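You operate a simulated robot arm through the tools that you are given. There is no shell and no other tool. Be economical: measure what you need, move in short steps, check, and stop when the job is done.

You run a simulated two-armed robot. Do the job below in one go: nothing can be reset, and whatever is moved stays where it is left.

TASK
Weigh A and B into the red-rimmed cup as the mix chart says.
Fine: cup on the pan, tare, beaker a, tare again, then beaker b, each within 4 g; both beakers back. Set down upright: red-rimmed cup, beaker a, beaker b.

Only the result counts: the job must be done as asked and must still hold three seconds after the hand-in. Knocking over, shifting, dropping, spilling or breaking anything else fails it.

THE ROBOT
Two 7-joint arms with fingered hands on one trunk that stands fixed in place. Base frame: the origin is at the foot of the trunk, x ahead of it, y to its left, z up; the work surface is at about z = 880. Lengths are in mm, angles in degrees, forces in N, time in s.
The left shoulder is at [30, 120, 1163], the right one opposite. With the tool pointing down near the work surface each hand reaches from about 220 to 680 mm from the base axis, measured 20 degrees to its own side. Payload 4 kg a hand.
Tool frame (each hand has its own): the origin (TCP) lies between the finger pads and is the grasp point; the fingertips stand 19 mm ahead of it; z points along the fingers, y is the line along which they close. The gripper opens to 120 mm. The gripper's body begins 53 mm behind the TCP. The gripper is a hand of 3 fingers: y runs from the thumb to the fingers, the wrist lies at [0, 0, -219] in the tool frame, and closing takes about 1.5 s.
Orientation is that of the tool frame in the base frame, as a unit quaternion [x, y, z, w]. With the fingers straight down and closing along the base's y, the tool's x points along the base's -x, its y along +y and its z along -z.

THE INTERFACE
- The arms move only by the tool step_arm. It takes "left_rows", "right_rows" or both (then of equal length, played together; a hand with none holds still); each is one flat list of numbers, 6 for each row, row after row: the turn, a rotation vector about the tool's x, y, z in degrees, then the shift along the tool's x, y, z in mm. In form: [ax, ay, az, dx, dy, dz, ax, ay, az, dx, dy, dz, ...]. A call has 1 to 8 rows; each row is the pose to reach, as a shift and turn from the pose commanded when the call began, along the tool's axes at that moment. "left_hand" and "right_hand" are, for a hand that has rows, the closure in counts, from 0 (fully open) to 255 (shut), set as the call begins (left out, the last holds). Each row takes 0.2 s and may step no farther than 50 mm and 8.6 degrees from the row before; otherwise, or with a gripper value out of range, the whole call is refused. Where a pose cannot be reached the arm comes as near as it can. A force on the tool above 40 N (or 10 N above the force at the start of the call, whichever is more), or a blocked arm, ends the call early, and 0.2 s more pass. Each finger travels about 72 mm/s and halts on what it meets, pressing with about 26 N; the grip force reading is that of the motor and also rises with nothing between the fingers. The clock runs only during rows and for 0.2 s after the last one: add rows that repeat a pose to give the fingers time. The reply holds the time, the measured pose of the TCP, the force on the tool along the base axes, the opening and the grip force, in the units named above and with some noise, with the torque about the TCP (base axes, N m) and any sound that the robot's microphone picked up, and new pictures: "pictures" is both (left out), scene, wrist or none (wrist: the cameras of the hands that moved).
- Cameras (640 x 400 px; columns grow to the right, rows downward): "scene" is now at [62.6, 0.4, 1717.5]; the picture's right is [0.02, -1.00, 0.00], its down [-0.70, -0.02, -0.72] and it looks along [0.72, 0.02, -0.70] (base axes); focal length 318 px, centre (320, 200). "left" rides on the left gripper at [-66, -4, -79] in its tool frame; the picture's right is [0.05, -1.00, 0.00], its down [0.76, 0.04, -0.64] and it looks along [0.64, 0.03, 0.77] (tool axes); focal length 251 px, centre (320, 200). "right" rides on the right gripper at [66, -4, -79] in its tool frame; the picture's right is [0.05, 1.00, 0.00], its down [-0.76, 0.04, -0.64] and it looks along [-0.64, 0.03, 0.77] (tool axes); focal length 251 px, centre (320, 200).
- lift_body(by): slides the trunk up (or, below 0, down) by that many mm; the arms and the scene camera ride with it, the base frame stays. It gives what a move gives, with no picture.
- curl_fingers(finger1, finger2, thumb_bend, hand): sets how far each is bent, from 0 (flat) to 100 (curled in); at 30 the hand is open as for a grip, at 70 the pads meet at the TCP. One left out holds its place. A second passes; each finger stops where it meets its share of the squeeze, and holds until it gets a number again. A gripper value or a shape takes the hand back. It gives what a move gives, with no picture; readings hold the bend of each and the force on the fingers (four entries, about 0 where the hand has none), thumb and palm.
- set_grasp(shape, hand): the hand has 3 fingers and takes this shape, open, in about a second: jaw (thumb against the fingers, like two jaws); tri (thumb and two fingers); tip (a fingertip pinch); poke (one finger out to press); point (the index stretched); flat (the hand flat); cup (the hand cupped); fist (a fist). The gripper value then closes the fingers along that shape, each until it touches; the sizes above hold for jaw. It gives what a move gives, with no picture.
- head_to(pan, tilt): turns the head with the scene camera to pan (to the left, within 120 degrees either way) and tilt (down, from -29 to 69), counted from straight ahead of the robot. It gives what a move gives, and a new picture of the scene camera.
- probe_pixels(camera, pixels): for up to 12 pixels [column, row] of the newest picture of that camera ("zoom" is the newest enlarged one), the place [x, y, z] in the base frame of the surface seen there, good to about 3 mm. The clock stands still meanwhile.
- zoom(camera, box): a new picture of the part [left, top, right, bottom] of that camera's present view, enlarged. The clock stands still meanwhile.
- job_done(): hands the job in; it is judged then, once.

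Go step by step. Measure first, check grasps and placings, and put right what went wrong. The budget is 80 turns and 200 pictures, counting those below and the enlarged ones. Unless the task says otherwise, let go and move clear before handing in, and close with one line.

The tools are called after ">>>" by a JSON object that holds its "api" and its "payload". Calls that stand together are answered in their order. step_arm: Moves the arms, as the interface text tells. Its arguments: {"type":"object","properties":{"left_rows":{"type":"array","items":{"type":"number"}},"left_hand":{"type":"number"},"right_rows":{"type":"array","items":{"type":"number"}},"right_hand":{"type":"number"},"pictures":{"type":"string","enum":["both","scene","wrist","none"]}},"required":[]} The other tools are called the same way: lift_body (by) slides the trunk up or down; set_grasp (shape, hand) gives the hand a shape; curl_fingers (finger1, finger2, thumb_bend, hand) moves the fingers one by one; head_to (pan, tilt) turns the head that bears the scene camera; probe_pixels (camera, pixels) gives the place of the surface under pixels of a picture; zoom (camera, box) takes an enlarged picture of a part of a camera's view; job_done () hands the job in.

At the start:

```text
time: 0.0
left_tool_pos: [505.4, 292.6, 1322.8]
left_orientation: [0.0, 1.0, 0.0, 0.0]
left_force: [-0.6, 0.1, -0.1]
left_ft_torque: [-0.03, -0.01, -0.01]
left_opening: 119.8
left_grip_force: 0.0
left_shape: jaw
left_bend: [30.0, 30.0, 30.0]
left_finger forces: [0.0, 0.0, 0.0, 0.1, 0.0, 0.0]
right_tool_pos: [437.3, -98.7, 1342.0]
right_orientation: [0.0, 1.0, 0.0, 0.0]
right_force: [0.7, -0.1, -0.3]
right_ft_torque: [0.01, 0.02, -0.03]
right_opening: 119.7
right_grip_force: 0.0
right_shape: jaw
right_bend: [30.0, 30.0, 30.0]
right_finger forces: [0.0, 0.0, 0.1, 0.0, 0.1, 0.1]
trunk travel left (down, up): [-375.0, 165.0]
head pan, tilt: [1.4, 44.2]
```

scene: 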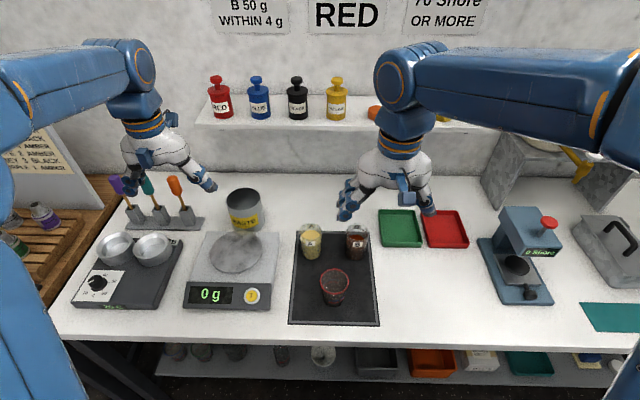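
right: 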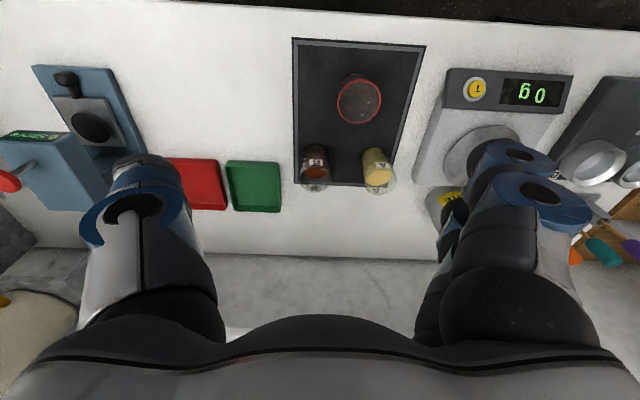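
left: 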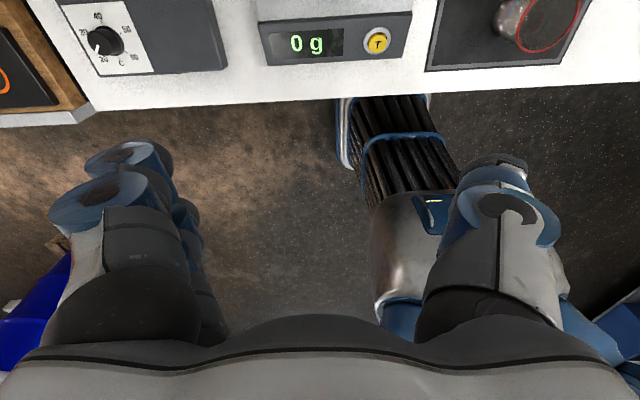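

The scene shows the scale with a 0 g display (209,295), a tray with two beakers (312,240) and (357,240), and the red-rimmed cup (334,287). The wall chart is cut off at the top, so I tilt the head up to read it and probe the objects first.

>>> {"api": "probe_pixels", "payload": {"camera": "scene", "pixels": [[334, 272], [334, 300], [322, 285], [348, 285], [312, 228], [312, 255], [357, 230], [357, 252], [236, 252], [251, 295], [305, 310], [209, 295]]}}

>>> {"api": "zoom", "payload": {"camera": "scene", "box": [180, 210, 400, 330]}}

>>> {"api": "head_to", "payload": {"pan": 0, "tilt": 15}}

```text
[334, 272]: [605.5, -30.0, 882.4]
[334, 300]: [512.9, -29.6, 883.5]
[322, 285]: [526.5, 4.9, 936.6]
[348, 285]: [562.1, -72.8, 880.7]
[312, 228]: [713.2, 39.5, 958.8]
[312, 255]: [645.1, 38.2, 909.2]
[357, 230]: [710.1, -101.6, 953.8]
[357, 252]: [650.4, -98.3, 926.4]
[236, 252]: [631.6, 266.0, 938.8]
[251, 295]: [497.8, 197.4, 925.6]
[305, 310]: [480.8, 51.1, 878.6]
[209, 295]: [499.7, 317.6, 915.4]
```

```text
2.91 times, centred on (290, 270) of scene
```

zoom: 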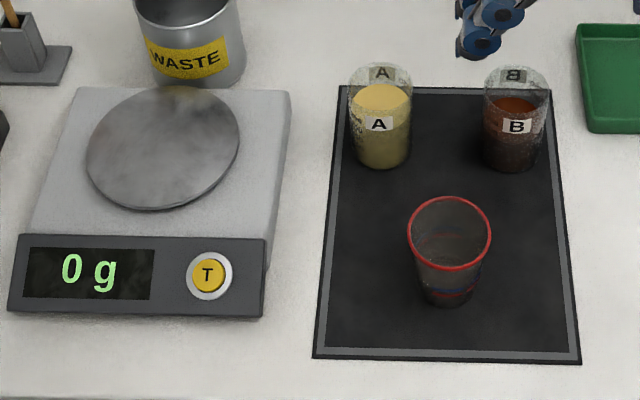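

```text
time: 0.9
left_tool_pos: [505.7, 293.0, 1322.8]
left_orientation: [0.0, 1.0, 0.0, -0.001]
left_force: [-0.3, -0.1, 0.7]
left_ft_torque: [-0.03, -0.01, 0.0]
left_opening: 120.0
left_grip_force: 0.1
left_shape: jaw
left_bend: [30.0, 30.0, 30.0]
left_finger forces: [0.0, 0.0, 0.0, 0.1, 0.1, 0.1]
right_tool_pos: [436.6, -99.0, 1342.0]
right_orientation: [0.0, 1.0, 0.0, 0.0]
right_force: [-0.1, 0.4, 0.0]
right_ft_torque: [-0.03, 0.02, 0.04]
right_opening: 120.1
right_grip_force: 0.1
right_shape: jaw
right_bend: [30.0, 30.0, 30.0]
right_finger forces: [0.1, 0.1, 0.1, 0.0, 0.0, 0.1]
trunk travel left (down, up): [-375.0, 165.0]
head pan, tilt: [0.0, 15.0]
```

scene: 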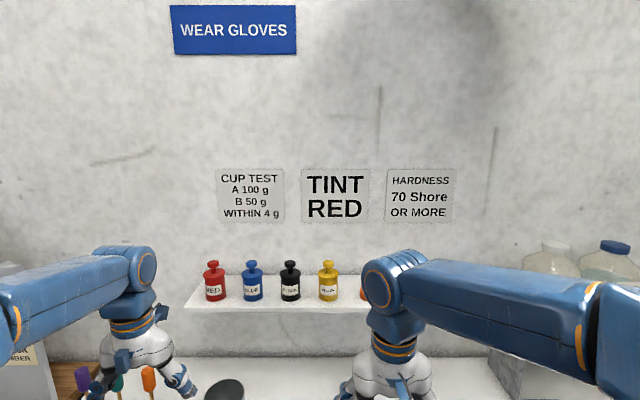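

The wall sign reads "CUP TEST A 100 g, B 50 g, WITHIN 4 g". A board on the left is partly visible, so I look at it in case the mix chart is something else.

>>> {"api": "head_to", "payload": {"pan": 45, "tilt": 35}}

>>> {"api": "head_to", "payload": {"pan": -45, "tilt": 30}}

>>> {"api": "head_to", "payload": {"pan": 5, "tilt": 52}}

>>> {"api": "zoom", "payload": {"camera": "scene", "box": [200, 120, 440, 270]}}

```text
time: 2.1
left_tool_pos: [505.8, 293.5, 1323.6]
left_orientation: [0.0, 1.0, 0.0, 0.0]
left_force: [0.3, 0.8, 0.5]
left_ft_torque: [0.02, 0.0, 0.02]
left_opening: 119.9
left_grip_force: 0.2
left_shape: jaw
left_bend: [30.0, 30.0, 30.0]
left_finger forces: [0.0, 0.0, 0.0, 0.0, 0.0, 0.0]
right_tool_pos: [437.2, -98.2, 1341.4]
right_orientation: [0.001, 1.0, 0.001, 0.0]
right_force: [0.5, -0.9, 0.5]
right_ft_torque: [0.04, -0.01, -0.01]
right_opening: 119.9
right_grip_force: 0.1
right_shape: jaw
right_bend: [30.0, 30.0, 30.0]
right_finger forces: [0.0, 0.1, 0.1, 0.0, 0.1, 0.1]
trunk travel left (down, up): [-375.0, 165.0]
head pan, tilt: [45.0, 35.0]
```

scene: 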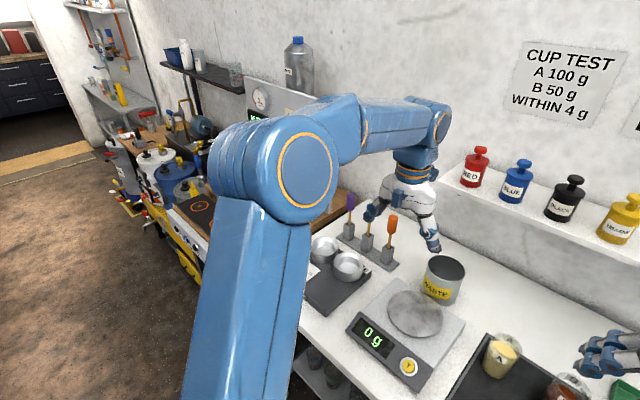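

```text
time: 3.7
left_tool_pos: [506.5, 293.0, 1323.2]
left_orientation: [0.0, 1.0, 0.0, 0.0]
left_force: [1.4, 0.3, 0.2]
left_ft_torque: [0.05, -0.01, -0.01]
left_opening: 119.9
left_grip_force: 0.0
left_shape: jaw
left_bend: [30.0, 30.0, 30.0]
left_finger forces: [0.0, 0.1, 0.0, 0.0, 0.0, 0.0]
right_tool_pos: [436.3, -97.6, 1341.1]
right_orientation: [-0.001, 1.0, 0.0, 0.001]
right_force: [-0.4, 0.4, 0.4]
right_ft_torque: [0.01, -0.04, -0.03]
right_opening: 120.1
right_grip_force: 0.1
right_shape: jaw
right_bend: [30.0, 30.0, 30.0]
right_finger forces: [0.0, 0.0, 0.0, 0.1, 0.1, 0.0]
trunk travel left (down, up): [-375.0, 165.0]
head pan, tilt: [-45.0, 30.0]
```

scene: 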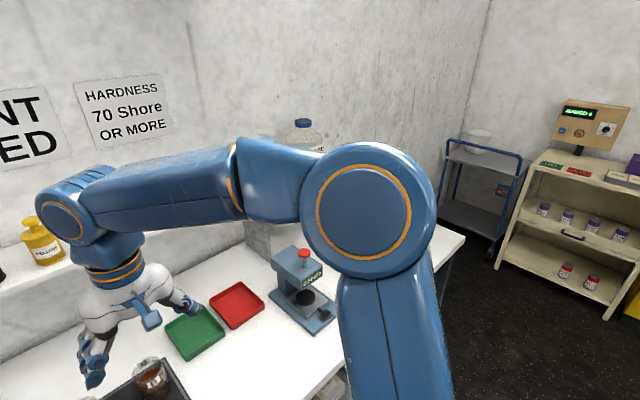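

```text
time: 4.9
left_tool_pos: [507.6, 293.0, 1322.4]
left_orientation: [0.0, 1.0, 0.0, 0.001]
left_force: [-0.5, -0.4, 0.6]
left_ft_torque: [-0.02, -0.03, 0.02]
left_opening: 120.0
left_grip_force: 0.1
left_shape: jaw
left_bend: [30.0, 30.0, 30.0]
left_finger forces: [0.0, 0.0, 0.0, 0.0, 0.0, 0.0]
right_tool_pos: [436.5, -99.2, 1341.5]
right_orientation: [-0.001, 1.0, 0.0, 0.0]
right_force: [0.2, 0.1, 0.0]
right_ft_torque: [0.0, 0.0, -0.02]
right_opening: 120.0
right_grip_force: 0.1
right_shape: jaw
right_bend: [30.0, 30.0, 30.0]
right_finger forces: [0.0, 0.0, 0.0, 0.1, 0.0, 0.1]
trunk travel left (down, up): [-375.0, 165.0]
head pan, tilt: [5.0, 52.0]
```

scene: 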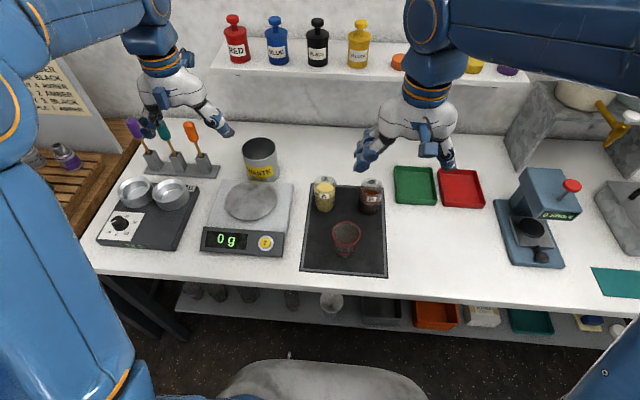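

```text
2.67 times, centred on (320, 195) of scene
```

zoom: 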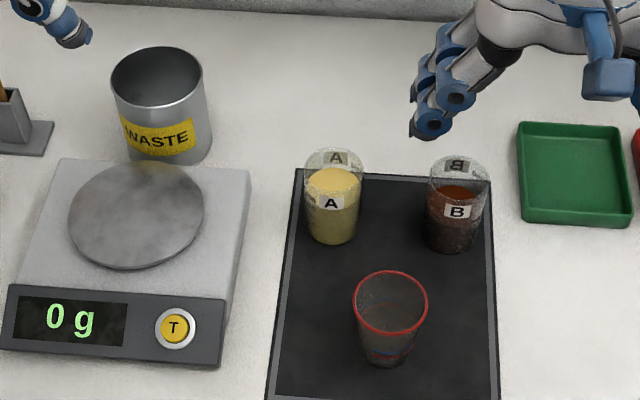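

Chart: A 100 g, then B 50 g, within 4 g. Now I measure cup rim, beakers, pan and the tare button in the zoom.

>>> {"api": "probe_pixels", "payload": {"camera": "zoom", "pixels": [[355, 302], [428, 302], [389, 333], [391, 271], [388, 362], [331, 225], [331, 148], [331, 180], [452, 235], [458, 156], [174, 327], [135, 210]]}}

>>> {"api": "probe_pixels", "payload": {"camera": "zoom", "pixels": [[306, 200], [359, 200], [428, 210], [486, 210], [306, 165], [364, 165], [430, 172], [490, 175], [331, 203], [457, 211], [68, 215], [204, 215]]}}

```text
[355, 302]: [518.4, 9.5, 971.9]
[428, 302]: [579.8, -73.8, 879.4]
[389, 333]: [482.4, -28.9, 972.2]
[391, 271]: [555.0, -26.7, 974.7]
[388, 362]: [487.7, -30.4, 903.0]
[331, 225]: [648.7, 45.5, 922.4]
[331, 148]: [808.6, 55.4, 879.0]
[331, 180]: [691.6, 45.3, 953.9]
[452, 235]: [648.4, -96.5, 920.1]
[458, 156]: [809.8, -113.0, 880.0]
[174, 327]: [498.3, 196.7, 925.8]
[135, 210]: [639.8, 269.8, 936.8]
```

```text
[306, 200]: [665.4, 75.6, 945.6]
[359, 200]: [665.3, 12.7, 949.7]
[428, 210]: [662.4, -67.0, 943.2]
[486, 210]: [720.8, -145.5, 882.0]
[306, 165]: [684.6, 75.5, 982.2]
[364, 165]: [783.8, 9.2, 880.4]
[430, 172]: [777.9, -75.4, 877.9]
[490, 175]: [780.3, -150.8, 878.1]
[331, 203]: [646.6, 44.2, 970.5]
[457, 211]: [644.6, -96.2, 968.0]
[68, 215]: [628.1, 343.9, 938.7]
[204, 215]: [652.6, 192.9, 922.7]
```

Cup rim centre is about (519,-28) at z≈972 and beaker A's is about (679,44). B's is about (679,-98), the pan's (640,269,938) and the tare button's (498,197,926). I move the right hand out of the way and pitch the left hand 45° toward a pre-grasp behind the cup.

>>> {"api": "step_arm", "payload": {"left_rows": [0, -5.6, 0, 8, -40, 25, 0, -11.2, 0, 16, -80, 50, 0, -16.9, 0, 24, -120, 76, 0, -22.5, 0, 32, -160, 101, 0, -28.1, 0, 40, -200, 127, 0, -33.7, 0, 48, -241, 152, 0, -39.4, 0, 56, -281, 178, 0, -45, 0, 64, -321, 203], "right_rows": [0, 0, 0, 0, -35, 0, 0, 0, 0, 0, -75, 0, 0, 0, 0, 0, -115, 0, 0, 0, 0, 0, -155, 0, 0, 0, 0, 0, -195, 0, 0, 0, 0, 0, -230, 0, 0, 0, 0, 0, -250, 0, 0, 0, 0, 0, -250, 0]}}

```text
time: 6.7
left_tool_pos: [437.6, -32.2, 1117.4]
left_orientation: [0.003, 0.923, 0.001, 0.384]
left_force: [-0.4, 0.4, 0.9]
left_ft_torque: [-0.01, 0.0, 0.04]
left_opening: 120.1
left_grip_force: 0.1
left_shape: jaw
left_bend: [30.0, 30.0, 30.0]
left_finger forces: [0.0, 0.0, 0.0, 0.0, 0.1, 0.1]
right_tool_pos: [437.0, -348.4, 1337.7]
right_orientation: [0.0, 1.0, 0.002, 0.001]
right_force: [-0.2, 0.7, 0.1]
right_ft_torque: [0.03, 0.02, 0.03]
right_opening: 119.9
right_grip_force: 0.0
right_shape: jaw
right_bend: [30.0, 30.0, 30.0]
right_finger forces: [0.0, 0.0, 0.0, 0.1, 0.0, 0.1]
trunk travel left (down, up): [-375.0, 165.0]
head pan, tilt: [5.0, 52.0]
```

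scene: 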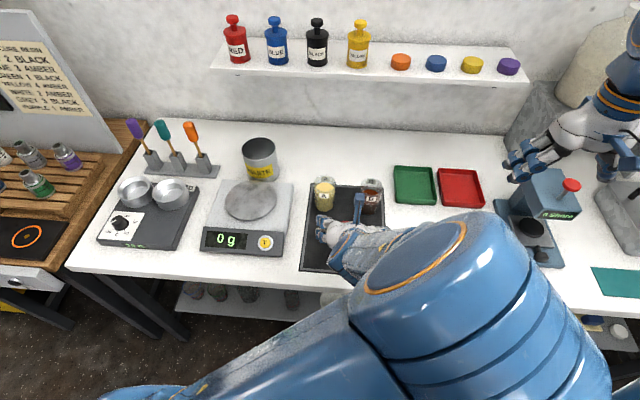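
right: 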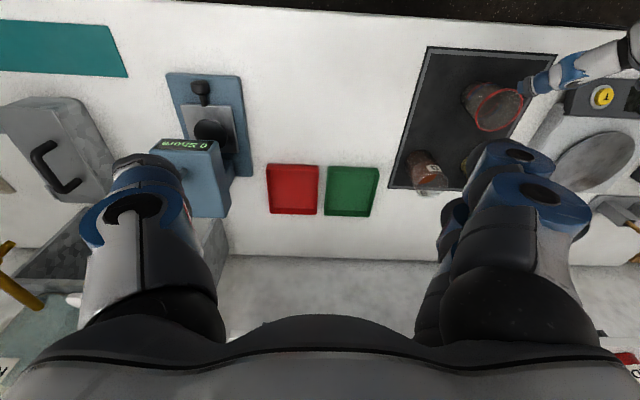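
left: 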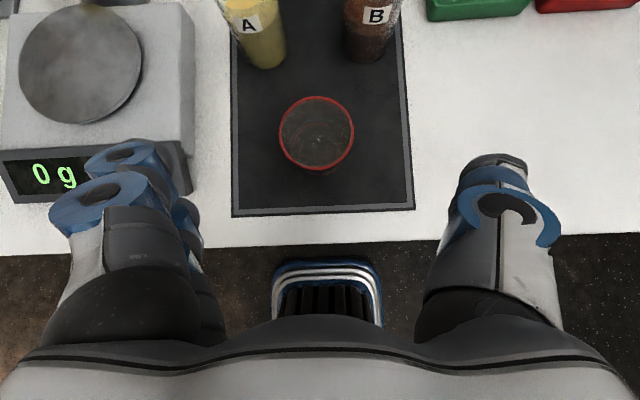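

The left camera shows the cup (316,133) centred between the open fingers. I slide onto the approach line and go forward to the grasp.

>>> {"api": "zoom", "payload": {"camera": "scene", "box": [0, 0, 160, 100]}}

>>> {"api": "step_arm", "payload": {"left_rows": [0, 0, 0, 32, 0, 0, 0, 0, 0, 65, 0, 0, 0, 0, 0, 65, 0, 40, 0, 0, 0, 65, 0, 80, 0, 0, 0, 65, 0, 115, 0, 0, 0, 65, 0, 130, 0, 0, 0, 65, 0, 130], "pictures": "wrist"}}

```text
4.00 times, centred on (80, 50) of scene
```

zoom: 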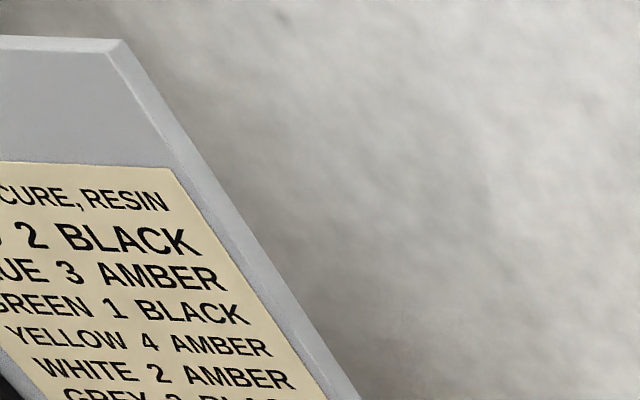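

```text
time: 8.3
left_tool_pos: [485.9, -27.9, 983.1]
left_orientation: [0.0, 0.924, 0.0, 0.383]
left_force: [0.1, 0.2, 0.1]
left_ft_torque: [-0.01, 0.01, -0.01]
left_opening: 119.7
left_grip_force: 0.0
left_shape: jaw
left_bend: [30.0, 30.0, 30.0]
left_finger forces: [0.1, 0.0, 0.0, 0.0, 0.0, 0.0]
right_tool_pos: [437.9, -346.4, 1338.2]
right_orientation: [0.0, 1.0, 0.0, 0.0]
right_force: [-0.4, 0.9, -0.7]
right_ft_torque: [-0.03, 0.0, -0.03]
right_opening: 119.9
right_grip_force: 0.1
right_shape: jaw
right_bend: [30.0, 30.0, 30.0]
right_finger forces: [0.1, 0.1, 0.1, 0.1, 0.1, 0.1]
trunk travel left (down, up): [-375.0, 165.0]
head pan, tilt: [5.0, 52.0]
```

left: 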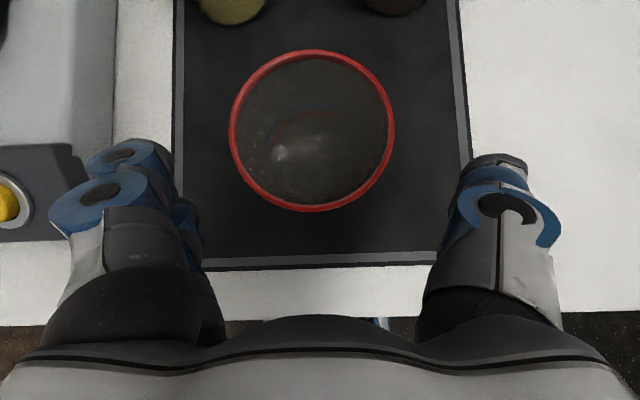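

The cup rim is centred between the fingers (312,130). I advance 42 mm and close gently.

>>> {"api": "step_arm", "payload": {"left_rows": [0, 0, 0, 0, 0, 22, 0, 0, 0, 0, 0, 42, 0, 0, 0, 0, 0, 42], "pictures": "wrist"}}

>>> {"api": "step_arm", "payload": {"left_rows": [0, 0, 0, 0, 0, 0, 0, 0, 0, 0, 0, 0, 0, 0, 0, 0, 0, 0, 0, 0, 0, 0, 0, 0, 0, 0, 0, 0, 0, 0], "left_hand": 125, "pictures": "wrist"}}

```text
time: 9.1
left_tool_pos: [518.3, -27.3, 952.4]
left_orientation: [0.0, 0.924, 0.0, 0.383]
left_force: [0.7, -0.2, -0.5]
left_ft_torque: [0.01, 0.0, 0.01]
left_opening: 120.0
left_grip_force: 0.1
left_shape: jaw
left_bend: [30.0, 30.0, 30.0]
left_finger forces: [0.0, 0.0, 0.1, 0.1, 0.1, 0.0]
right_tool_pos: [437.0, -347.6, 1337.8]
right_orientation: [-0.001, 1.0, 0.001, 0.0]
right_force: [0.5, 0.2, 0.0]
right_ft_torque: [-0.01, 0.0, 0.03]
right_opening: 119.7
right_grip_force: 0.1
right_shape: jaw
right_bend: [30.0, 30.0, 30.0]
right_finger forces: [0.0, 0.1, 0.1, 0.0, 0.0, 0.1]
trunk travel left (down, up): [-375.0, 165.0]
head pan, tilt: [5.0, 52.0]
```

left: 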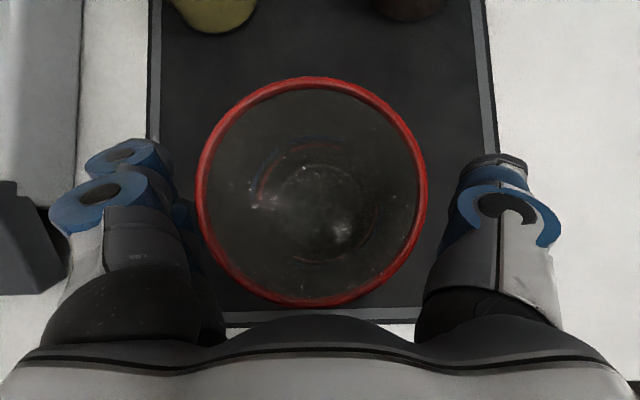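

```text
time: 10.3
left_tool_pos: [517.7, -26.3, 953.1]
left_orientation: [0.0, 0.924, 0.0, 0.382]
left_force: [0.3, -0.1, -0.6]
left_ft_torque: [0.03, 0.03, -0.04]
left_opening: 59.9
left_grip_force: 26.3
left_shape: jaw
left_bend: [34.0, 33.0, 96.0]
left_finger forces: [11.8, 11.0, 0.0, 0.0, 22.5, 0.0]
right_tool_pos: [437.3, -346.2, 1338.0]
right_orientation: [0.0, 1.0, 0.0, 0.0]
right_force: [-0.1, 0.0, 0.3]
right_ft_torque: [-0.03, 0.01, 0.03]
right_opening: 119.8
right_grip_force: 0.1
right_shape: jaw
right_bend: [30.0, 30.0, 30.0]
right_finger forces: [0.0, 0.0, 0.1, 0.0, 0.1, 0.0]
trunk travel left (down, up): [-375.0, 165.0]
head pan, tilt: [5.0, 52.0]
```

left: 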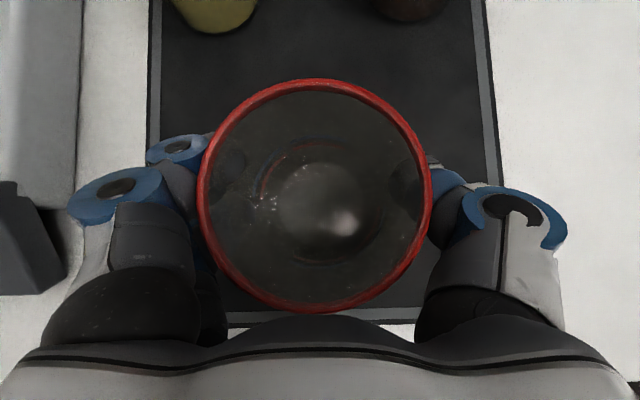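

The grip holds (thumb 22 N, fingers 11 N each, opening 60). I lift straight up 120 mm and carry the cup toward the pan.

>>> {"api": "step_arm", "payload": {"left_rows": [0, 0, 0, -28.3, 0, -28.3, 0, 0, 0, -56.6, 0, -56.6, 0, 0, 0, -84.9, 0, -84.9, 0, 0, 0, -97.2, 42.3, -72.6, 0, 0, 0, -109.5, 84.6, -60.3, 0, 0, 0, -121.8, 126.9, -48, 0, 0, 0, -134.1, 169.2, -35.7, 0, 0, 0, -146.4, 211.5, -23.4], "pictures": "none"}}

>>> {"api": "step_arm", "payload": {"left_rows": [0, 0, 0, -12.3, 42.3, 12.3, 0, 0, 0, -24.6, 84.5, 24.6, 0, 0, 0, -24.6, 84.5, 24.6]}}

```text
time: 12.1
left_tool_pos: [604.9, 185.3, 1072.5]
left_orientation: [0.001, 0.924, 0.0, 0.382]
left_force: [0.8, -0.1, 0.0]
left_ft_torque: [0.03, -0.01, 0.01]
left_opening: 59.8
left_grip_force: 25.9
left_shape: jaw
left_bend: [34.0, 33.0, 96.0]
left_finger forces: [12.1, 11.0, 0.0, 0.1, 22.5, 0.0]
right_tool_pos: [436.7, -344.5, 1338.0]
right_orientation: [0.0, 1.0, 0.0, 0.001]
right_force: [-0.4, -0.3, -0.7]
right_ft_torque: [-0.01, 0.02, 0.03]
right_opening: 119.9
right_grip_force: 0.0
right_shape: jaw
right_bend: [30.0, 30.0, 30.0]
right_finger forces: [0.0, 0.0, 0.1, 0.0, 0.1, 0.1]
trunk travel left (down, up): [-375.0, 165.0]
head pan, tilt: [5.0, 52.0]
```

```text
time: 12.9
left_tool_pos: [640.3, 268.3, 1072.6]
left_orientation: [0.0, 0.924, 0.001, 0.383]
left_force: [0.3, -0.7, 0.1]
left_ft_torque: [0.0, 0.02, 0.04]
left_opening: 59.9
left_grip_force: 25.7
left_shape: jaw
left_bend: [34.0, 33.0, 96.0]
left_finger forces: [11.8, 11.0, 0.0, 0.0, 22.4, 0.1]
right_tool_pos: [435.8, -346.7, 1337.8]
right_orientation: [0.0, 1.0, 0.0, 0.0]
right_force: [-0.2, -0.9, -0.4]
right_ft_torque: [-0.02, 0.01, -0.05]
right_opening: 119.8
right_grip_force: 0.1
right_shape: jaw
right_bend: [30.0, 30.0, 30.0]
right_finger forces: [0.1, 0.0, 0.0, 0.0, 0.0, 0.0]
trunk travel left (down, up): [-375.0, 165.0]
head pan, tilt: [5.0, 52.0]
```

scene: 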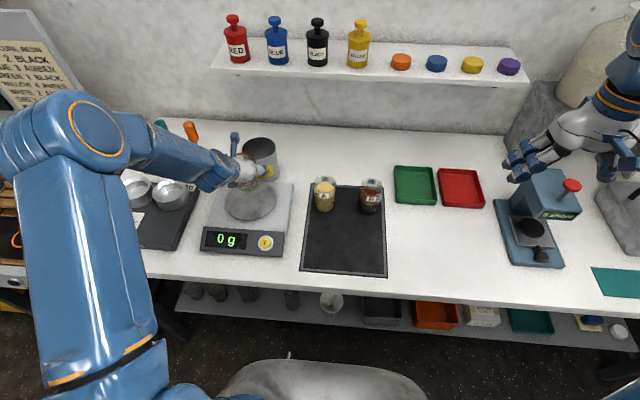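
left: 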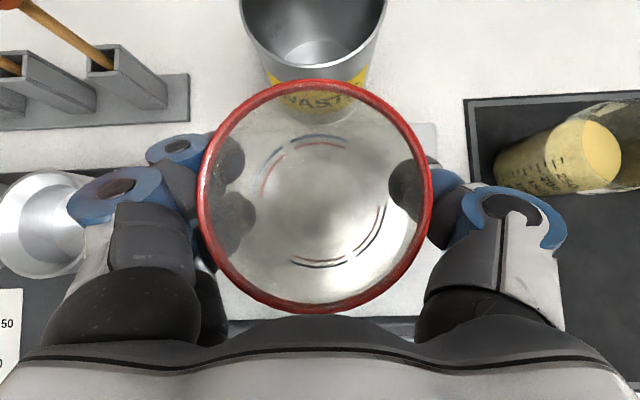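

The cup hangs over the pan. I check the waste bin's clearance before lowering.

>>> {"api": "probe_pixels", "payload": {"camera": "left", "pixels": [[315, 70], [265, 60], [370, 60], [315, 85], [315, 60]]}}

>>> {"api": "step_arm", "payload": {"left_rows": [0, 0, 0, 14.1, 0, 14.1, 0, 0, 0, 28.3, 0, 28.3, 0, 0, 0, 33.9, 0, 33.9, 0, 0, 0, 37.5, 0, 37.5, 0, 0, 0, 37.5, 0, 37.5]}}

```text
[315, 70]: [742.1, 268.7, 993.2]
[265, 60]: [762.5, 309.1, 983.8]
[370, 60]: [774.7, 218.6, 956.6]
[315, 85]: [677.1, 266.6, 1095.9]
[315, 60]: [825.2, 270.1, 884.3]
```

```text
time: 14.1
left_tool_pos: [639.8, 267.0, 1019.1]
left_orientation: [0.001, 0.924, -0.001, 0.382]
left_force: [0.3, 1.0, -0.7]
left_ft_torque: [-0.03, 0.0, 0.02]
left_opening: 59.9
left_grip_force: 25.9
left_shape: jaw
left_bend: [34.0, 33.0, 96.0]
left_finger forces: [11.9, 11.1, 0.2, 0.1, 22.3, 0.0]
right_tool_pos: [436.7, -346.1, 1338.7]
right_orientation: [-0.001, 1.0, -0.001, 0.0]
right_force: [0.5, -0.5, 0.2]
right_ft_torque: [0.0, -0.03, -0.04]
right_opening: 119.8
right_grip_force: 0.0
right_shape: jaw
right_bend: [30.0, 30.0, 30.0]
right_finger forces: [0.0, 0.0, 0.0, 0.0, 0.1, 0.0]
trunk travel left (down, up): [-375.0, 165.0]
head pan, tilt: [5.0, 52.0]
```

scene: 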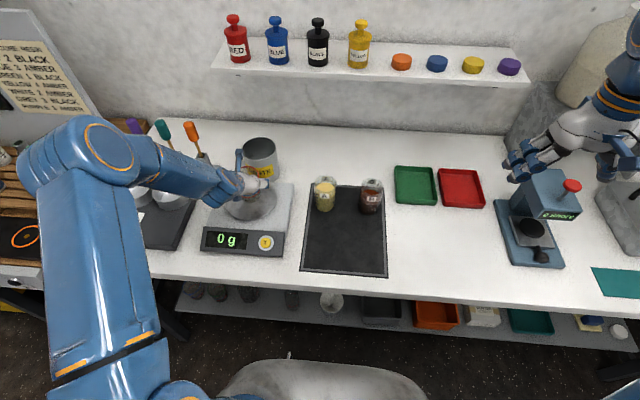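
left: 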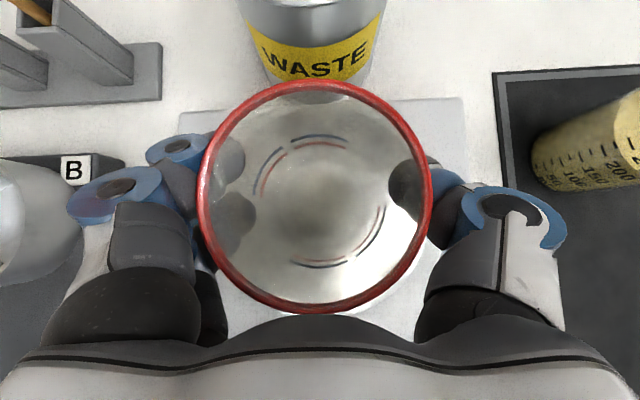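

No contact yet at TCP z 1019 (display 0 g). I lower in small steps.

>>> {"api": "step_arm", "payload": {"left_rows": [0, 0, 0, 2.8, 0, 2.8, 0, 0, 0, 5, 0, 5, 0, 0, 0, 6.4, 0, 6.4, 0, 0, 0, 6.4, 0, 6.4], "pictures": "scene"}}

>>> {"api": "zoom", "payload": {"camera": "scene", "box": [180, 140, 340, 260]}}

```text
time: 15.1
left_tool_pos: [637.7, 269.5, 1011.2]
left_orientation: [0.0, 0.924, 0.0, 0.383]
left_force: [-0.3, 0.4, 0.0]
left_ft_torque: [0.0, -0.01, -0.01]
left_opening: 59.7
left_grip_force: 26.3
left_shape: jaw
left_bend: [34.0, 33.0, 96.0]
left_finger forces: [11.8, 11.0, 0.0, 0.0, 22.3, 0.1]
right_tool_pos: [437.5, -346.1, 1339.0]
right_orientation: [0.001, 1.0, 0.0, 0.0]
right_force: [0.2, -1.4, -0.2]
right_ft_torque: [0.02, 0.01, 0.03]
right_opening: 120.0
right_grip_force: 0.1
right_shape: jaw
right_bend: [30.0, 30.0, 30.0]
right_finger forces: [0.0, 0.0, 0.0, 0.0, 0.0, 0.1]
trunk travel left (down, up): [-375.0, 165.0]
head pan, tilt: [5.0, 52.0]
```

scene: 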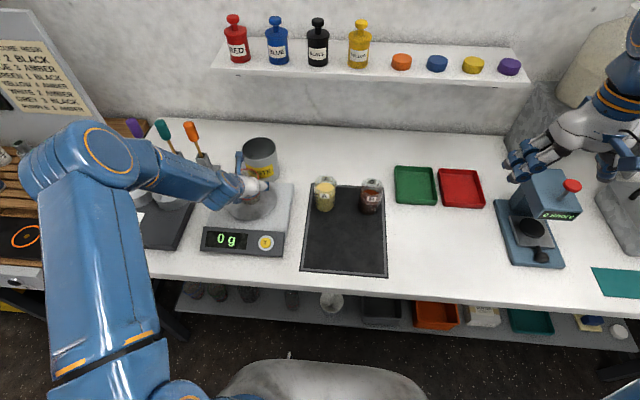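

```text
3.33 times, centred on (260, 200) of scene
```

zoom: 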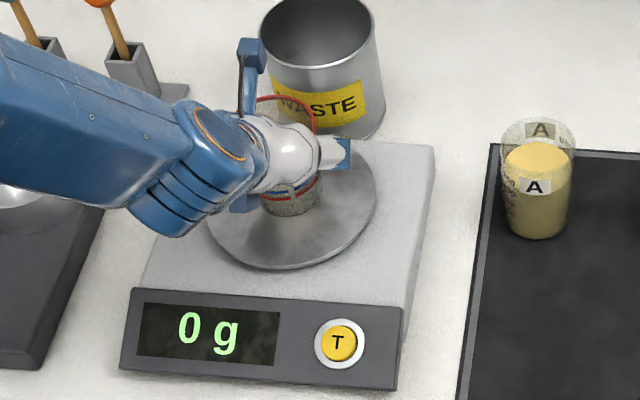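

Still 0 g with the cup bottom just above the pan; I lower 2 mm at a time further.

>>> {"api": "step_arm", "payload": {"left_rows": [0, 0, 0, 1.1, 0, 1.1, 0, 0, 0, 1.8, 0, 1.8, 0, 0, 0, 1.8, 0, 1.8], "pictures": "none"}}

>>> {"api": "zoom", "payload": {"camera": "scene", "box": [180, 140, 340, 260]}}

```text
time: 15.9
left_tool_pos: [639.8, 269.1, 1008.6]
left_orientation: [0.0, 0.923, 0.0, 0.385]
left_force: [0.6, -0.2, 3.2]
left_ft_torque: [0.01, 0.05, 0.02]
left_opening: 59.9
left_grip_force: 26.2
left_shape: jaw
left_bend: [34.0, 33.0, 96.0]
left_finger forces: [12.1, 11.9, 0.2, 0.1, 22.6, 0.0]
right_tool_pos: [436.5, -346.0, 1337.8]
right_orientation: [0.0, 1.0, 0.0, 0.0]
right_force: [-0.2, -0.2, -0.9]
right_ft_torque: [0.0, 0.01, 0.01]
right_opening: 120.2
right_grip_force: 0.1
right_shape: jaw
right_bend: [30.0, 30.0, 30.0]
right_finger forces: [0.0, 0.0, 0.0, 0.1, 0.0, 0.0]
trunk travel left (down, up): [-375.0, 165.0]
head pan, tilt: [5.0, 52.0]
```

```text
3.33 times, centred on (260, 200) of scene
```

zoom: 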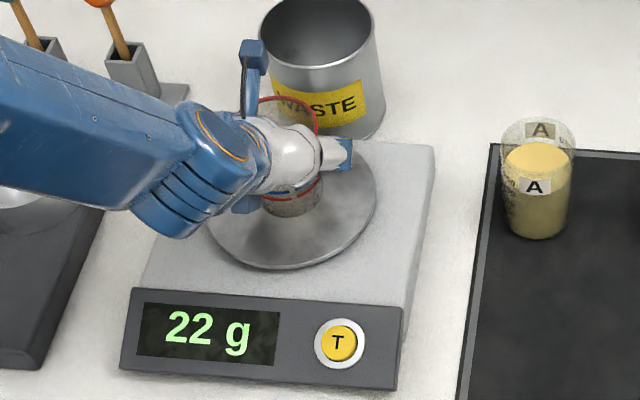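

Contact (3 N, scale 22 g). I open and, in a second call, back off along the tool axis.

>>> {"api": "step_arm", "payload": {"left_rows": [0, 0, 0, 0, 0, 0, 0, 0, 0, 0, 0, 0, 0, 0, 0, 0, 0, 0, 0, 0, 0, 0, 0, 0, 0, 0, 0, 0, 0, 0], "left_hand": 0, "pictures": "wrist"}}

>>> {"api": "step_arm", "payload": {"left_rows": [0, 0, 0, 0, 0, -30, 0, 0, 0, 0, 0, -75, 0, 0, 0, 0, 0, -120, 0, 0, 0, 0, 0, -120]}}

>>> {"api": "zoom", "payload": {"camera": "scene", "box": [180, 140, 340, 260]}}

```text
time: 17.1
left_tool_pos: [640.1, 268.2, 1007.2]
left_orientation: [0.0, 0.924, 0.0, 0.382]
left_force: [0.7, 0.4, -0.1]
left_ft_torque: [-0.02, -0.01, -0.02]
left_opening: 120.0
left_grip_force: 0.1
left_shape: jaw
left_bend: [30.0, 30.0, 30.0]
left_finger forces: [0.0, 0.0, 0.1, 0.1, 0.0, 0.0]
right_tool_pos: [437.6, -345.7, 1338.1]
right_orientation: [0.0, 1.0, 0.0, 0.0]
right_force: [0.2, 0.2, -0.6]
right_ft_torque: [-0.02, 0.0, 0.02]
right_opening: 120.0
right_grip_force: 0.1
right_shape: jaw
right_bend: [30.0, 30.0, 30.0]
right_finger forces: [0.0, 0.0, 0.1, 0.1, 0.0, 0.0]
trunk travel left (down, up): [-375.0, 165.0]
head pan, tilt: [5.0, 52.0]
```

left: 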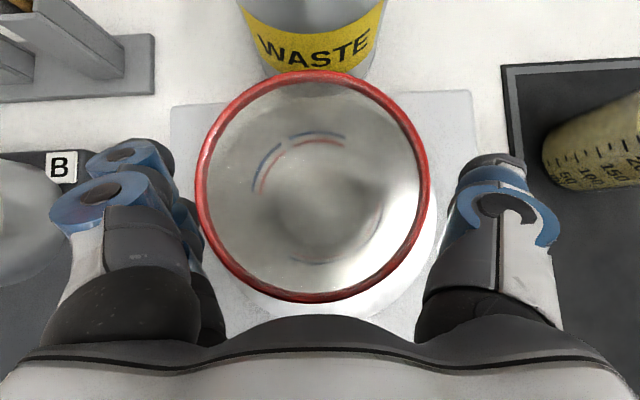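

```text
time: 18.1
left_tool_pos: [558.3, 268.6, 1091.3]
left_orientation: [0.001, 0.924, -0.001, 0.381]
left_force: [0.5, -0.4, -0.2]
left_ft_torque: [-0.03, 0.04, -0.01]
left_opening: 120.3
left_grip_force: 0.0
left_shape: jaw
left_bend: [30.0, 30.0, 30.0]
left_finger forces: [0.0, 0.0, 0.0, 0.0, 0.0, 0.0]
right_tool_pos: [439.0, -346.0, 1337.7]
right_orientation: [0.0, 1.0, 0.0, -0.002]
right_force: [-0.2, -0.6, 0.1]
right_ft_torque: [-0.04, 0.03, 0.03]
right_opening: 119.6
right_grip_force: 0.1
right_shape: jaw
right_bend: [30.0, 30.0, 30.0]
right_finger forces: [0.0, 0.0, 0.1, 0.0, 0.1, 0.1]
trunk travel left (down, up): [-375.0, 165.0]
head pan, tilt: [5.0, 52.0]
```

scene: 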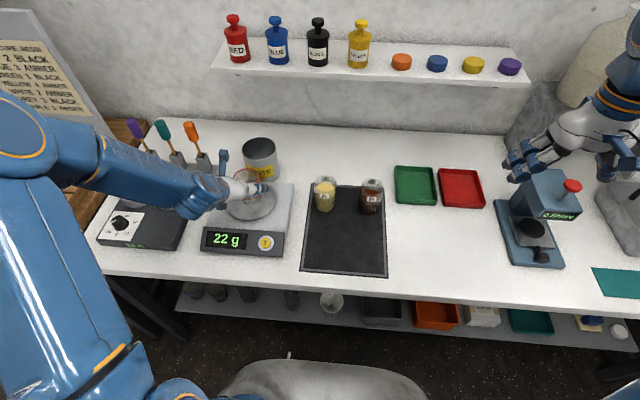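
left: 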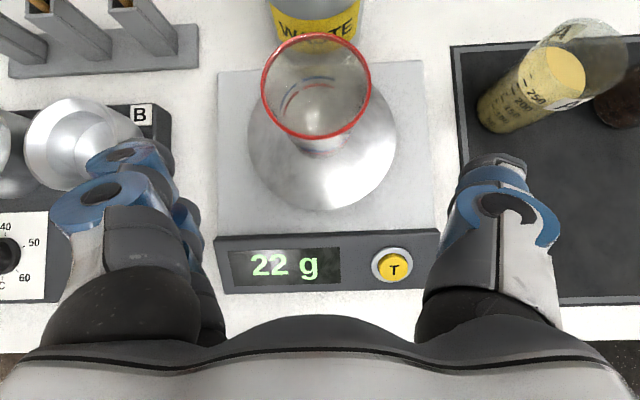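

```text
3.33 times, centred on (260, 200) of scene
```

zoom: 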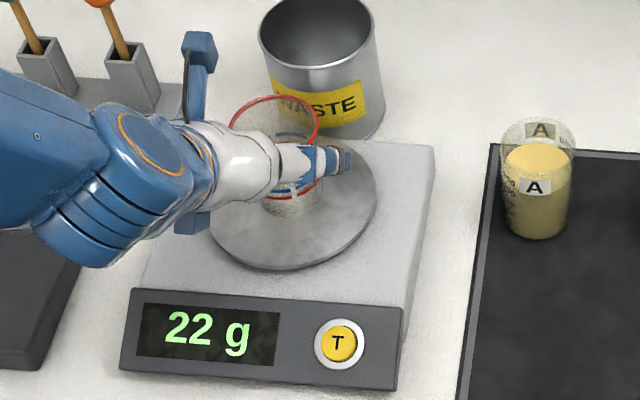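

The cup stands on the pan, 22 g. I probe its rim, then point the hand down with closed fingers above the tare button (393,265 in the wrist view).

>>> {"api": "probe_pixels", "payload": {"camera": "left", "pixels": [[264, 85], [369, 85], [314, 138], [316, 37], [393, 265], [408, 265], [377, 265], [393, 252], [393, 280], [240, 280], [285, 240]]}}

>>> {"api": "step_arm", "payload": {"left_rows": [0, 7.5, 0, 16.1, -12, 2.7, 0, 15, 0, 32.3, -24, 5.4, 0, 22.5, 0, 48.4, -36, 8.1, 0, 30, 0, 64.6, -48, 10.9, 0, 37.5, 0, 80.7, -60, 13.6, 0, 45, 0, 96.9, -72, 16.3, 0, 45, 0, 96.9, -72, 16.3, 0, 45, 0, 96.9, -72, 16.3], "left_hand": 255}}

```text
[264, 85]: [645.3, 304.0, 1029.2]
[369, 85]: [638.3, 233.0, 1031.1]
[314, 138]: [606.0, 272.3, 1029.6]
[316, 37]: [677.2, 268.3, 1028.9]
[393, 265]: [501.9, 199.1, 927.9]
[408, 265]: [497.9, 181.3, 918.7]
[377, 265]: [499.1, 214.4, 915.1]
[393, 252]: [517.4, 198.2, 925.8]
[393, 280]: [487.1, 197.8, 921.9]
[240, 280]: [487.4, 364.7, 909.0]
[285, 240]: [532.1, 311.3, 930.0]
```

```text
time: 19.9
left_tool_pos: [500.2, 196.3, 1010.5]
left_orientation: [0.0, 1.0, 0.0, -0.001]
left_force: [0.1, -0.4, 0.5]
left_ft_torque: [-0.03, 0.0, 0.01]
left_opening: 0.0
left_grip_force: 26.1
left_shape: jaw
left_bend: [74.0, 74.0, 44.0]
left_finger forces: [0.0, 0.1, 0.1, 0.0, 0.0, 0.0]
right_tool_pos: [437.2, -345.9, 1337.2]
right_orientation: [0.0, 1.0, 0.0, -0.001]
right_force: [-0.3, -0.2, -0.2]
right_ft_torque: [0.02, 0.03, 0.02]
right_opening: 119.8
right_grip_force: 0.1
right_shape: jaw
right_bend: [30.0, 30.0, 30.0]
right_finger forces: [0.1, 0.1, 0.0, 0.0, 0.0, 0.0]
trunk travel left (down, up): [-375.0, 165.0]
head pan, tilt: [5.0, 52.0]
```

scene: 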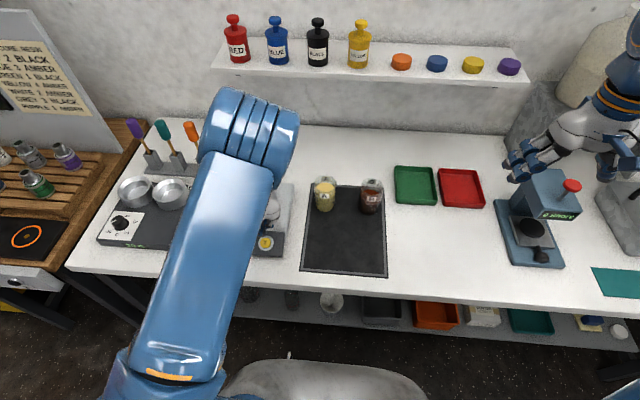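
left: 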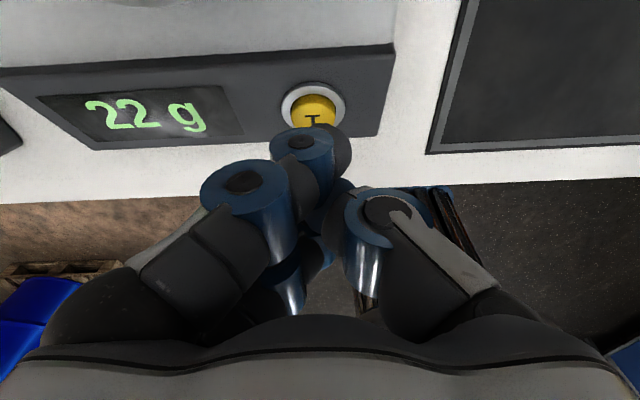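

The closed fingertips are over the button (312,108). I descend and press gently.

>>> {"api": "step_arm", "payload": {"left_rows": [0, 0, 0, 0, 0, 30, 0, 0, 0, 0, 0, 55, 0, 0, 0, 0, 0, 62, 0, 0, 0, 0, 0, 66, 0, 0, 0, 0, 0, 66], "pictures": "wrist"}}

```text
time: 21.1
left_tool_pos: [498.4, 196.2, 946.4]
left_orientation: [0.0, 1.0, 0.0, 0.0]
left_force: [0.0, -1.1, 2.2]
left_ft_torque: [0.02, -0.05, 0.02]
left_opening: 0.0
left_grip_force: 26.3
left_shape: jaw
left_bend: [75.0, 74.0, 44.0]
left_finger forces: [0.0, 0.0, 0.1, 0.0, 6.4, 0.0]
right_tool_pos: [436.7, -346.8, 1338.3]
right_orientation: [0.0, 1.0, 0.0, 0.001]
right_force: [0.2, -0.4, -0.1]
right_ft_torque: [-0.02, -0.02, 0.0]
right_opening: 120.0
right_grip_force: 0.0
right_shape: jaw
right_bend: [30.0, 30.0, 30.0]
right_finger forces: [0.0, 0.1, 0.0, 0.0, 0.1, 0.0]
trunk travel left (down, up): [-375.0, 165.0]
head pan, tilt: [5.0, 52.0]
heard: click
```

left: 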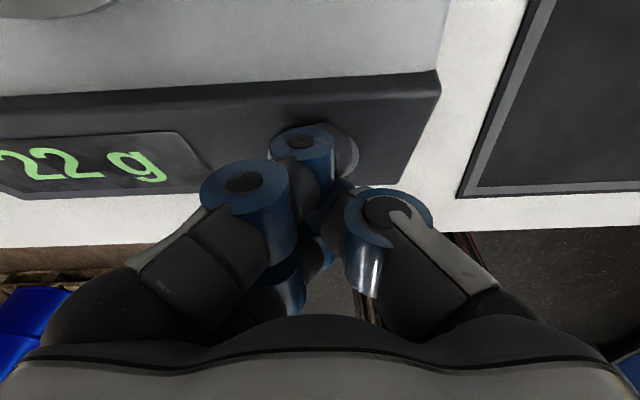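

A click was heard. I raise the hand and check the display.

>>> {"api": "step_arm", "payload": {"left_rows": [0, 0, 0, 0, 0, -30, 0, 0, 0, 0, 0, -70, 0, 0, 0, 0, 0, -120], "left_hand": 0, "pictures": "wrist"}}

```text
time: 21.9
left_tool_pos: [497.8, 197.4, 1064.8]
left_orientation: [0.001, 1.0, 0.0, 0.0]
left_force: [0.8, -0.7, -0.5]
left_ft_torque: [0.01, 0.02, -0.02]
left_opening: 120.0
left_grip_force: 0.0
left_shape: jaw
left_bend: [30.0, 30.0, 30.0]
left_finger forces: [0.1, 0.0, 0.1, 0.0, 0.1, 0.1]
right_tool_pos: [435.4, -346.2, 1339.2]
right_orientation: [-0.001, 1.0, 0.0, 0.0]
right_force: [0.3, 0.8, 0.1]
right_ft_torque: [0.0, -0.03, 0.0]
right_opening: 120.1
right_grip_force: 0.1
right_shape: jaw
right_bend: [30.0, 30.0, 30.0]
right_finger forces: [0.0, 0.1, 0.0, 0.0, 0.0, 0.1]
trunk travel left (down, up): [-375.0, 165.0]
head pan, tilt: [5.0, 52.0]
```

left: 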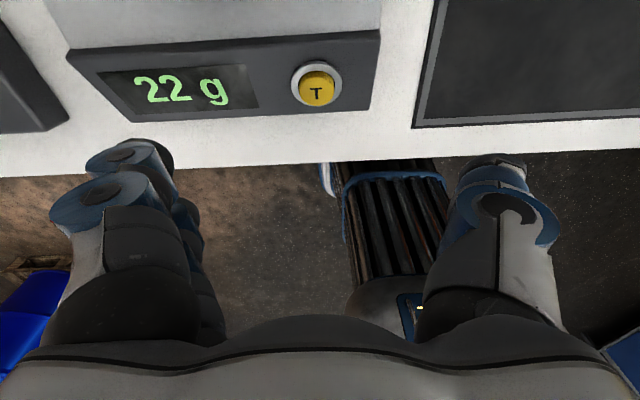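

The display still shows 22 g, maybe lagging. I move on to the beaker A pre-grasp (pitch 22° below horizontal) and watch the display in the meantime; if it stays I will press again longer.

>>> {"api": "step_arm", "payload": {"left_rows": [0, -8.5, 0, 0, 0, 0, 0, -17, 0, 0, 0, 0, 0, -25.5, 0, 0, 0, 0, 0, -17, 0, 0, 0, 0, 0, -8.5, 0, 0, 0, 0, 0, 0, 0, 0, 0, 0], "pictures": "wrist"}}

```text
time: 23.3
left_tool_pos: [498.6, 196.9, 1066.2]
left_orientation: [0.0, 1.0, 0.0, -0.001]
left_force: [0.4, -1.0, 1.5]
left_ft_torque: [-0.01, 0.03, 0.01]
left_opening: 119.8
left_grip_force: 0.1
left_shape: jaw
left_bend: [30.0, 30.0, 30.0]
left_finger forces: [0.0, 0.0, 0.0, 0.0, 0.1, 0.1]
right_tool_pos: [438.2, -346.0, 1336.0]
right_orientation: [0.0, 1.0, 0.0, -0.001]
right_force: [0.4, -0.4, -0.2]
right_ft_torque: [-0.01, -0.01, 0.04]
right_opening: 120.0
right_grip_force: 0.1
right_shape: jaw
right_bend: [30.0, 30.0, 30.0]
right_finger forces: [0.0, 0.0, 0.0, 0.1, 0.0, 0.1]
trunk travel left (down, up): [-375.0, 165.0]
head pan, tilt: [5.0, 52.0]
```

left: 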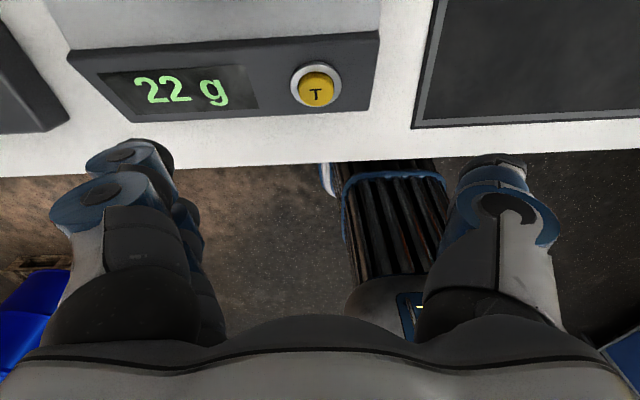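

Still 22 g after more than 2 s, so the press was not deep enough. I press again, deeper and with a hold.

>>> {"api": "step_arm", "payload": {"left_rows": [0, 0, 0, 0, 0, 40, 0, 0, 0, 0, 0, 80, 0, 0, 0, 0, 0, 90, 0, 0, 0, 0, 0, 90, 0, 0, 0, 0, 0, 90, 0, 0, 0, 0, 0, 90], "left_hand": 255, "pictures": "none"}}

>>> {"api": "step_arm", "payload": {"left_rows": [0, 0, 0, 0, 0, 20, 0, 0, 0, 0, 0, 28, 0, 0, 0, 0, 0, 31, 0, 0, 0, 0, 0, 33, 0, 0, 0, 0, 0, 33, 0, 0, 0, 0, 0, 33], "pictures": "wrist"}}

>>> {"api": "step_arm", "payload": {"left_rows": [0, 0, 0, 0, 0, -30, 0, 0, 0, 0, 0, -70, 0, 0, 0, 0, 0, -70], "pictures": "wrist"}}

```text
time: 24.7
left_tool_pos: [496.9, 197.9, 973.8]
left_orientation: [0.0, 1.0, 0.0, 0.0]
left_force: [-0.2, 0.3, 0.9]
left_ft_torque: [0.02, 0.0, -0.01]
left_opening: 0.0
left_grip_force: 26.1
left_shape: jaw
left_bend: [74.0, 74.0, 44.0]
left_finger forces: [0.0, 0.0, 0.1, 0.0, 0.0, 0.0]
right_tool_pos: [436.4, -345.4, 1337.6]
right_orientation: [0.0, 1.0, 0.0, 0.0]
right_force: [-0.7, 0.2, 0.4]
right_ft_torque: [0.0, 0.01, 0.02]
right_opening: 119.9
right_grip_force: 0.2
right_shape: jaw
right_bend: [30.0, 30.0, 30.0]
right_finger forces: [0.0, 0.1, 0.1, 0.1, 0.0, 0.1]
trunk travel left (down, up): [-375.0, 165.0]
head pan, tilt: [5.0, 52.0]
```

```text
time: 26.1
left_tool_pos: [498.1, 197.1, 944.1]
left_orientation: [0.0, 1.0, 0.001, 0.001]
left_force: [1.2, -0.4, 4.0]
left_ft_torque: [-0.01, -0.05, 0.0]
left_opening: 0.0
left_grip_force: 25.9
left_shape: jaw
left_bend: [75.0, 75.0, 45.0]
left_finger forces: [2.3, 0.0, 0.0, 0.0, 6.8, 0.0]
right_tool_pos: [437.1, -346.2, 1337.8]
right_orientation: [0.0, 1.0, 0.0, -0.001]
right_force: [0.8, 0.3, 0.8]
right_ft_torque: [0.0, 0.02, -0.05]
right_opening: 120.0
right_grip_force: 0.1
right_shape: jaw
right_bend: [30.0, 30.0, 30.0]
right_finger forces: [0.1, 0.0, 0.0, 0.0, 0.1, 0.0]
trunk travel left (down, up): [-375.0, 165.0]
head pan, tilt: [5.0, 52.0]
heard: click
```

left: 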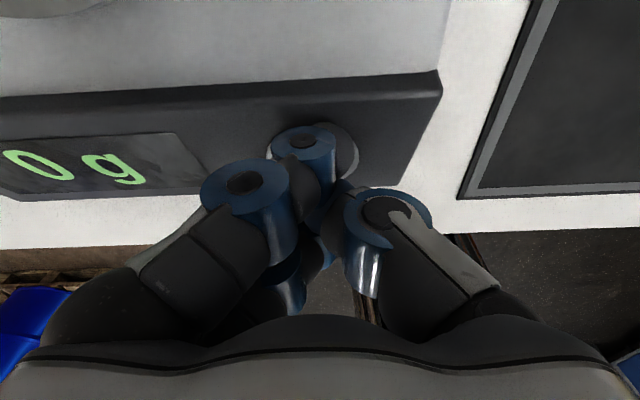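

```text
time: 26.9
left_tool_pos: [498.7, 196.4, 1013.0]
left_orientation: [0.0, 1.0, 0.0, -0.001]
left_force: [-0.6, -0.5, -0.3]
left_ft_torque: [0.01, 0.01, -0.01]
left_opening: 0.1
left_grip_force: 25.8
left_shape: jaw
left_bend: [75.0, 75.0, 45.0]
left_finger forces: [0.1, 0.0, 0.1, 0.0, 0.1, 0.0]
right_tool_pos: [438.6, -347.0, 1338.0]
right_orientation: [0.0, 1.0, 0.0, -0.001]
right_force: [0.0, 0.2, 0.6]
right_ft_torque: [-0.05, 0.03, 0.02]
right_opening: 119.6
right_grip_force: 0.1
right_shape: jaw
right_bend: [30.0, 30.0, 30.0]
right_finger forces: [0.0, 0.0, 0.1, 0.0, 0.0, 0.1]
trunk travel left (down, up): [-375.0, 165.0]
head pan, tilt: [5.0, 52.0]
```

left: 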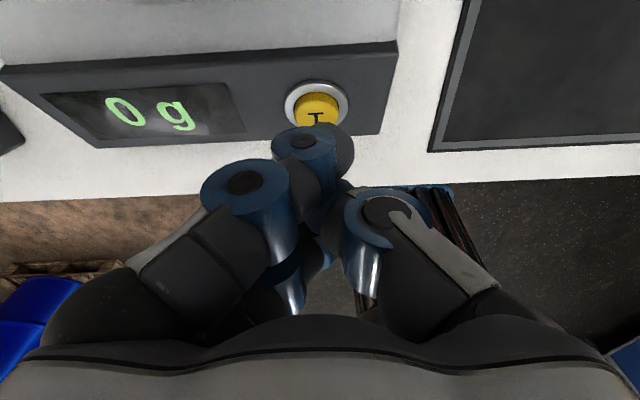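

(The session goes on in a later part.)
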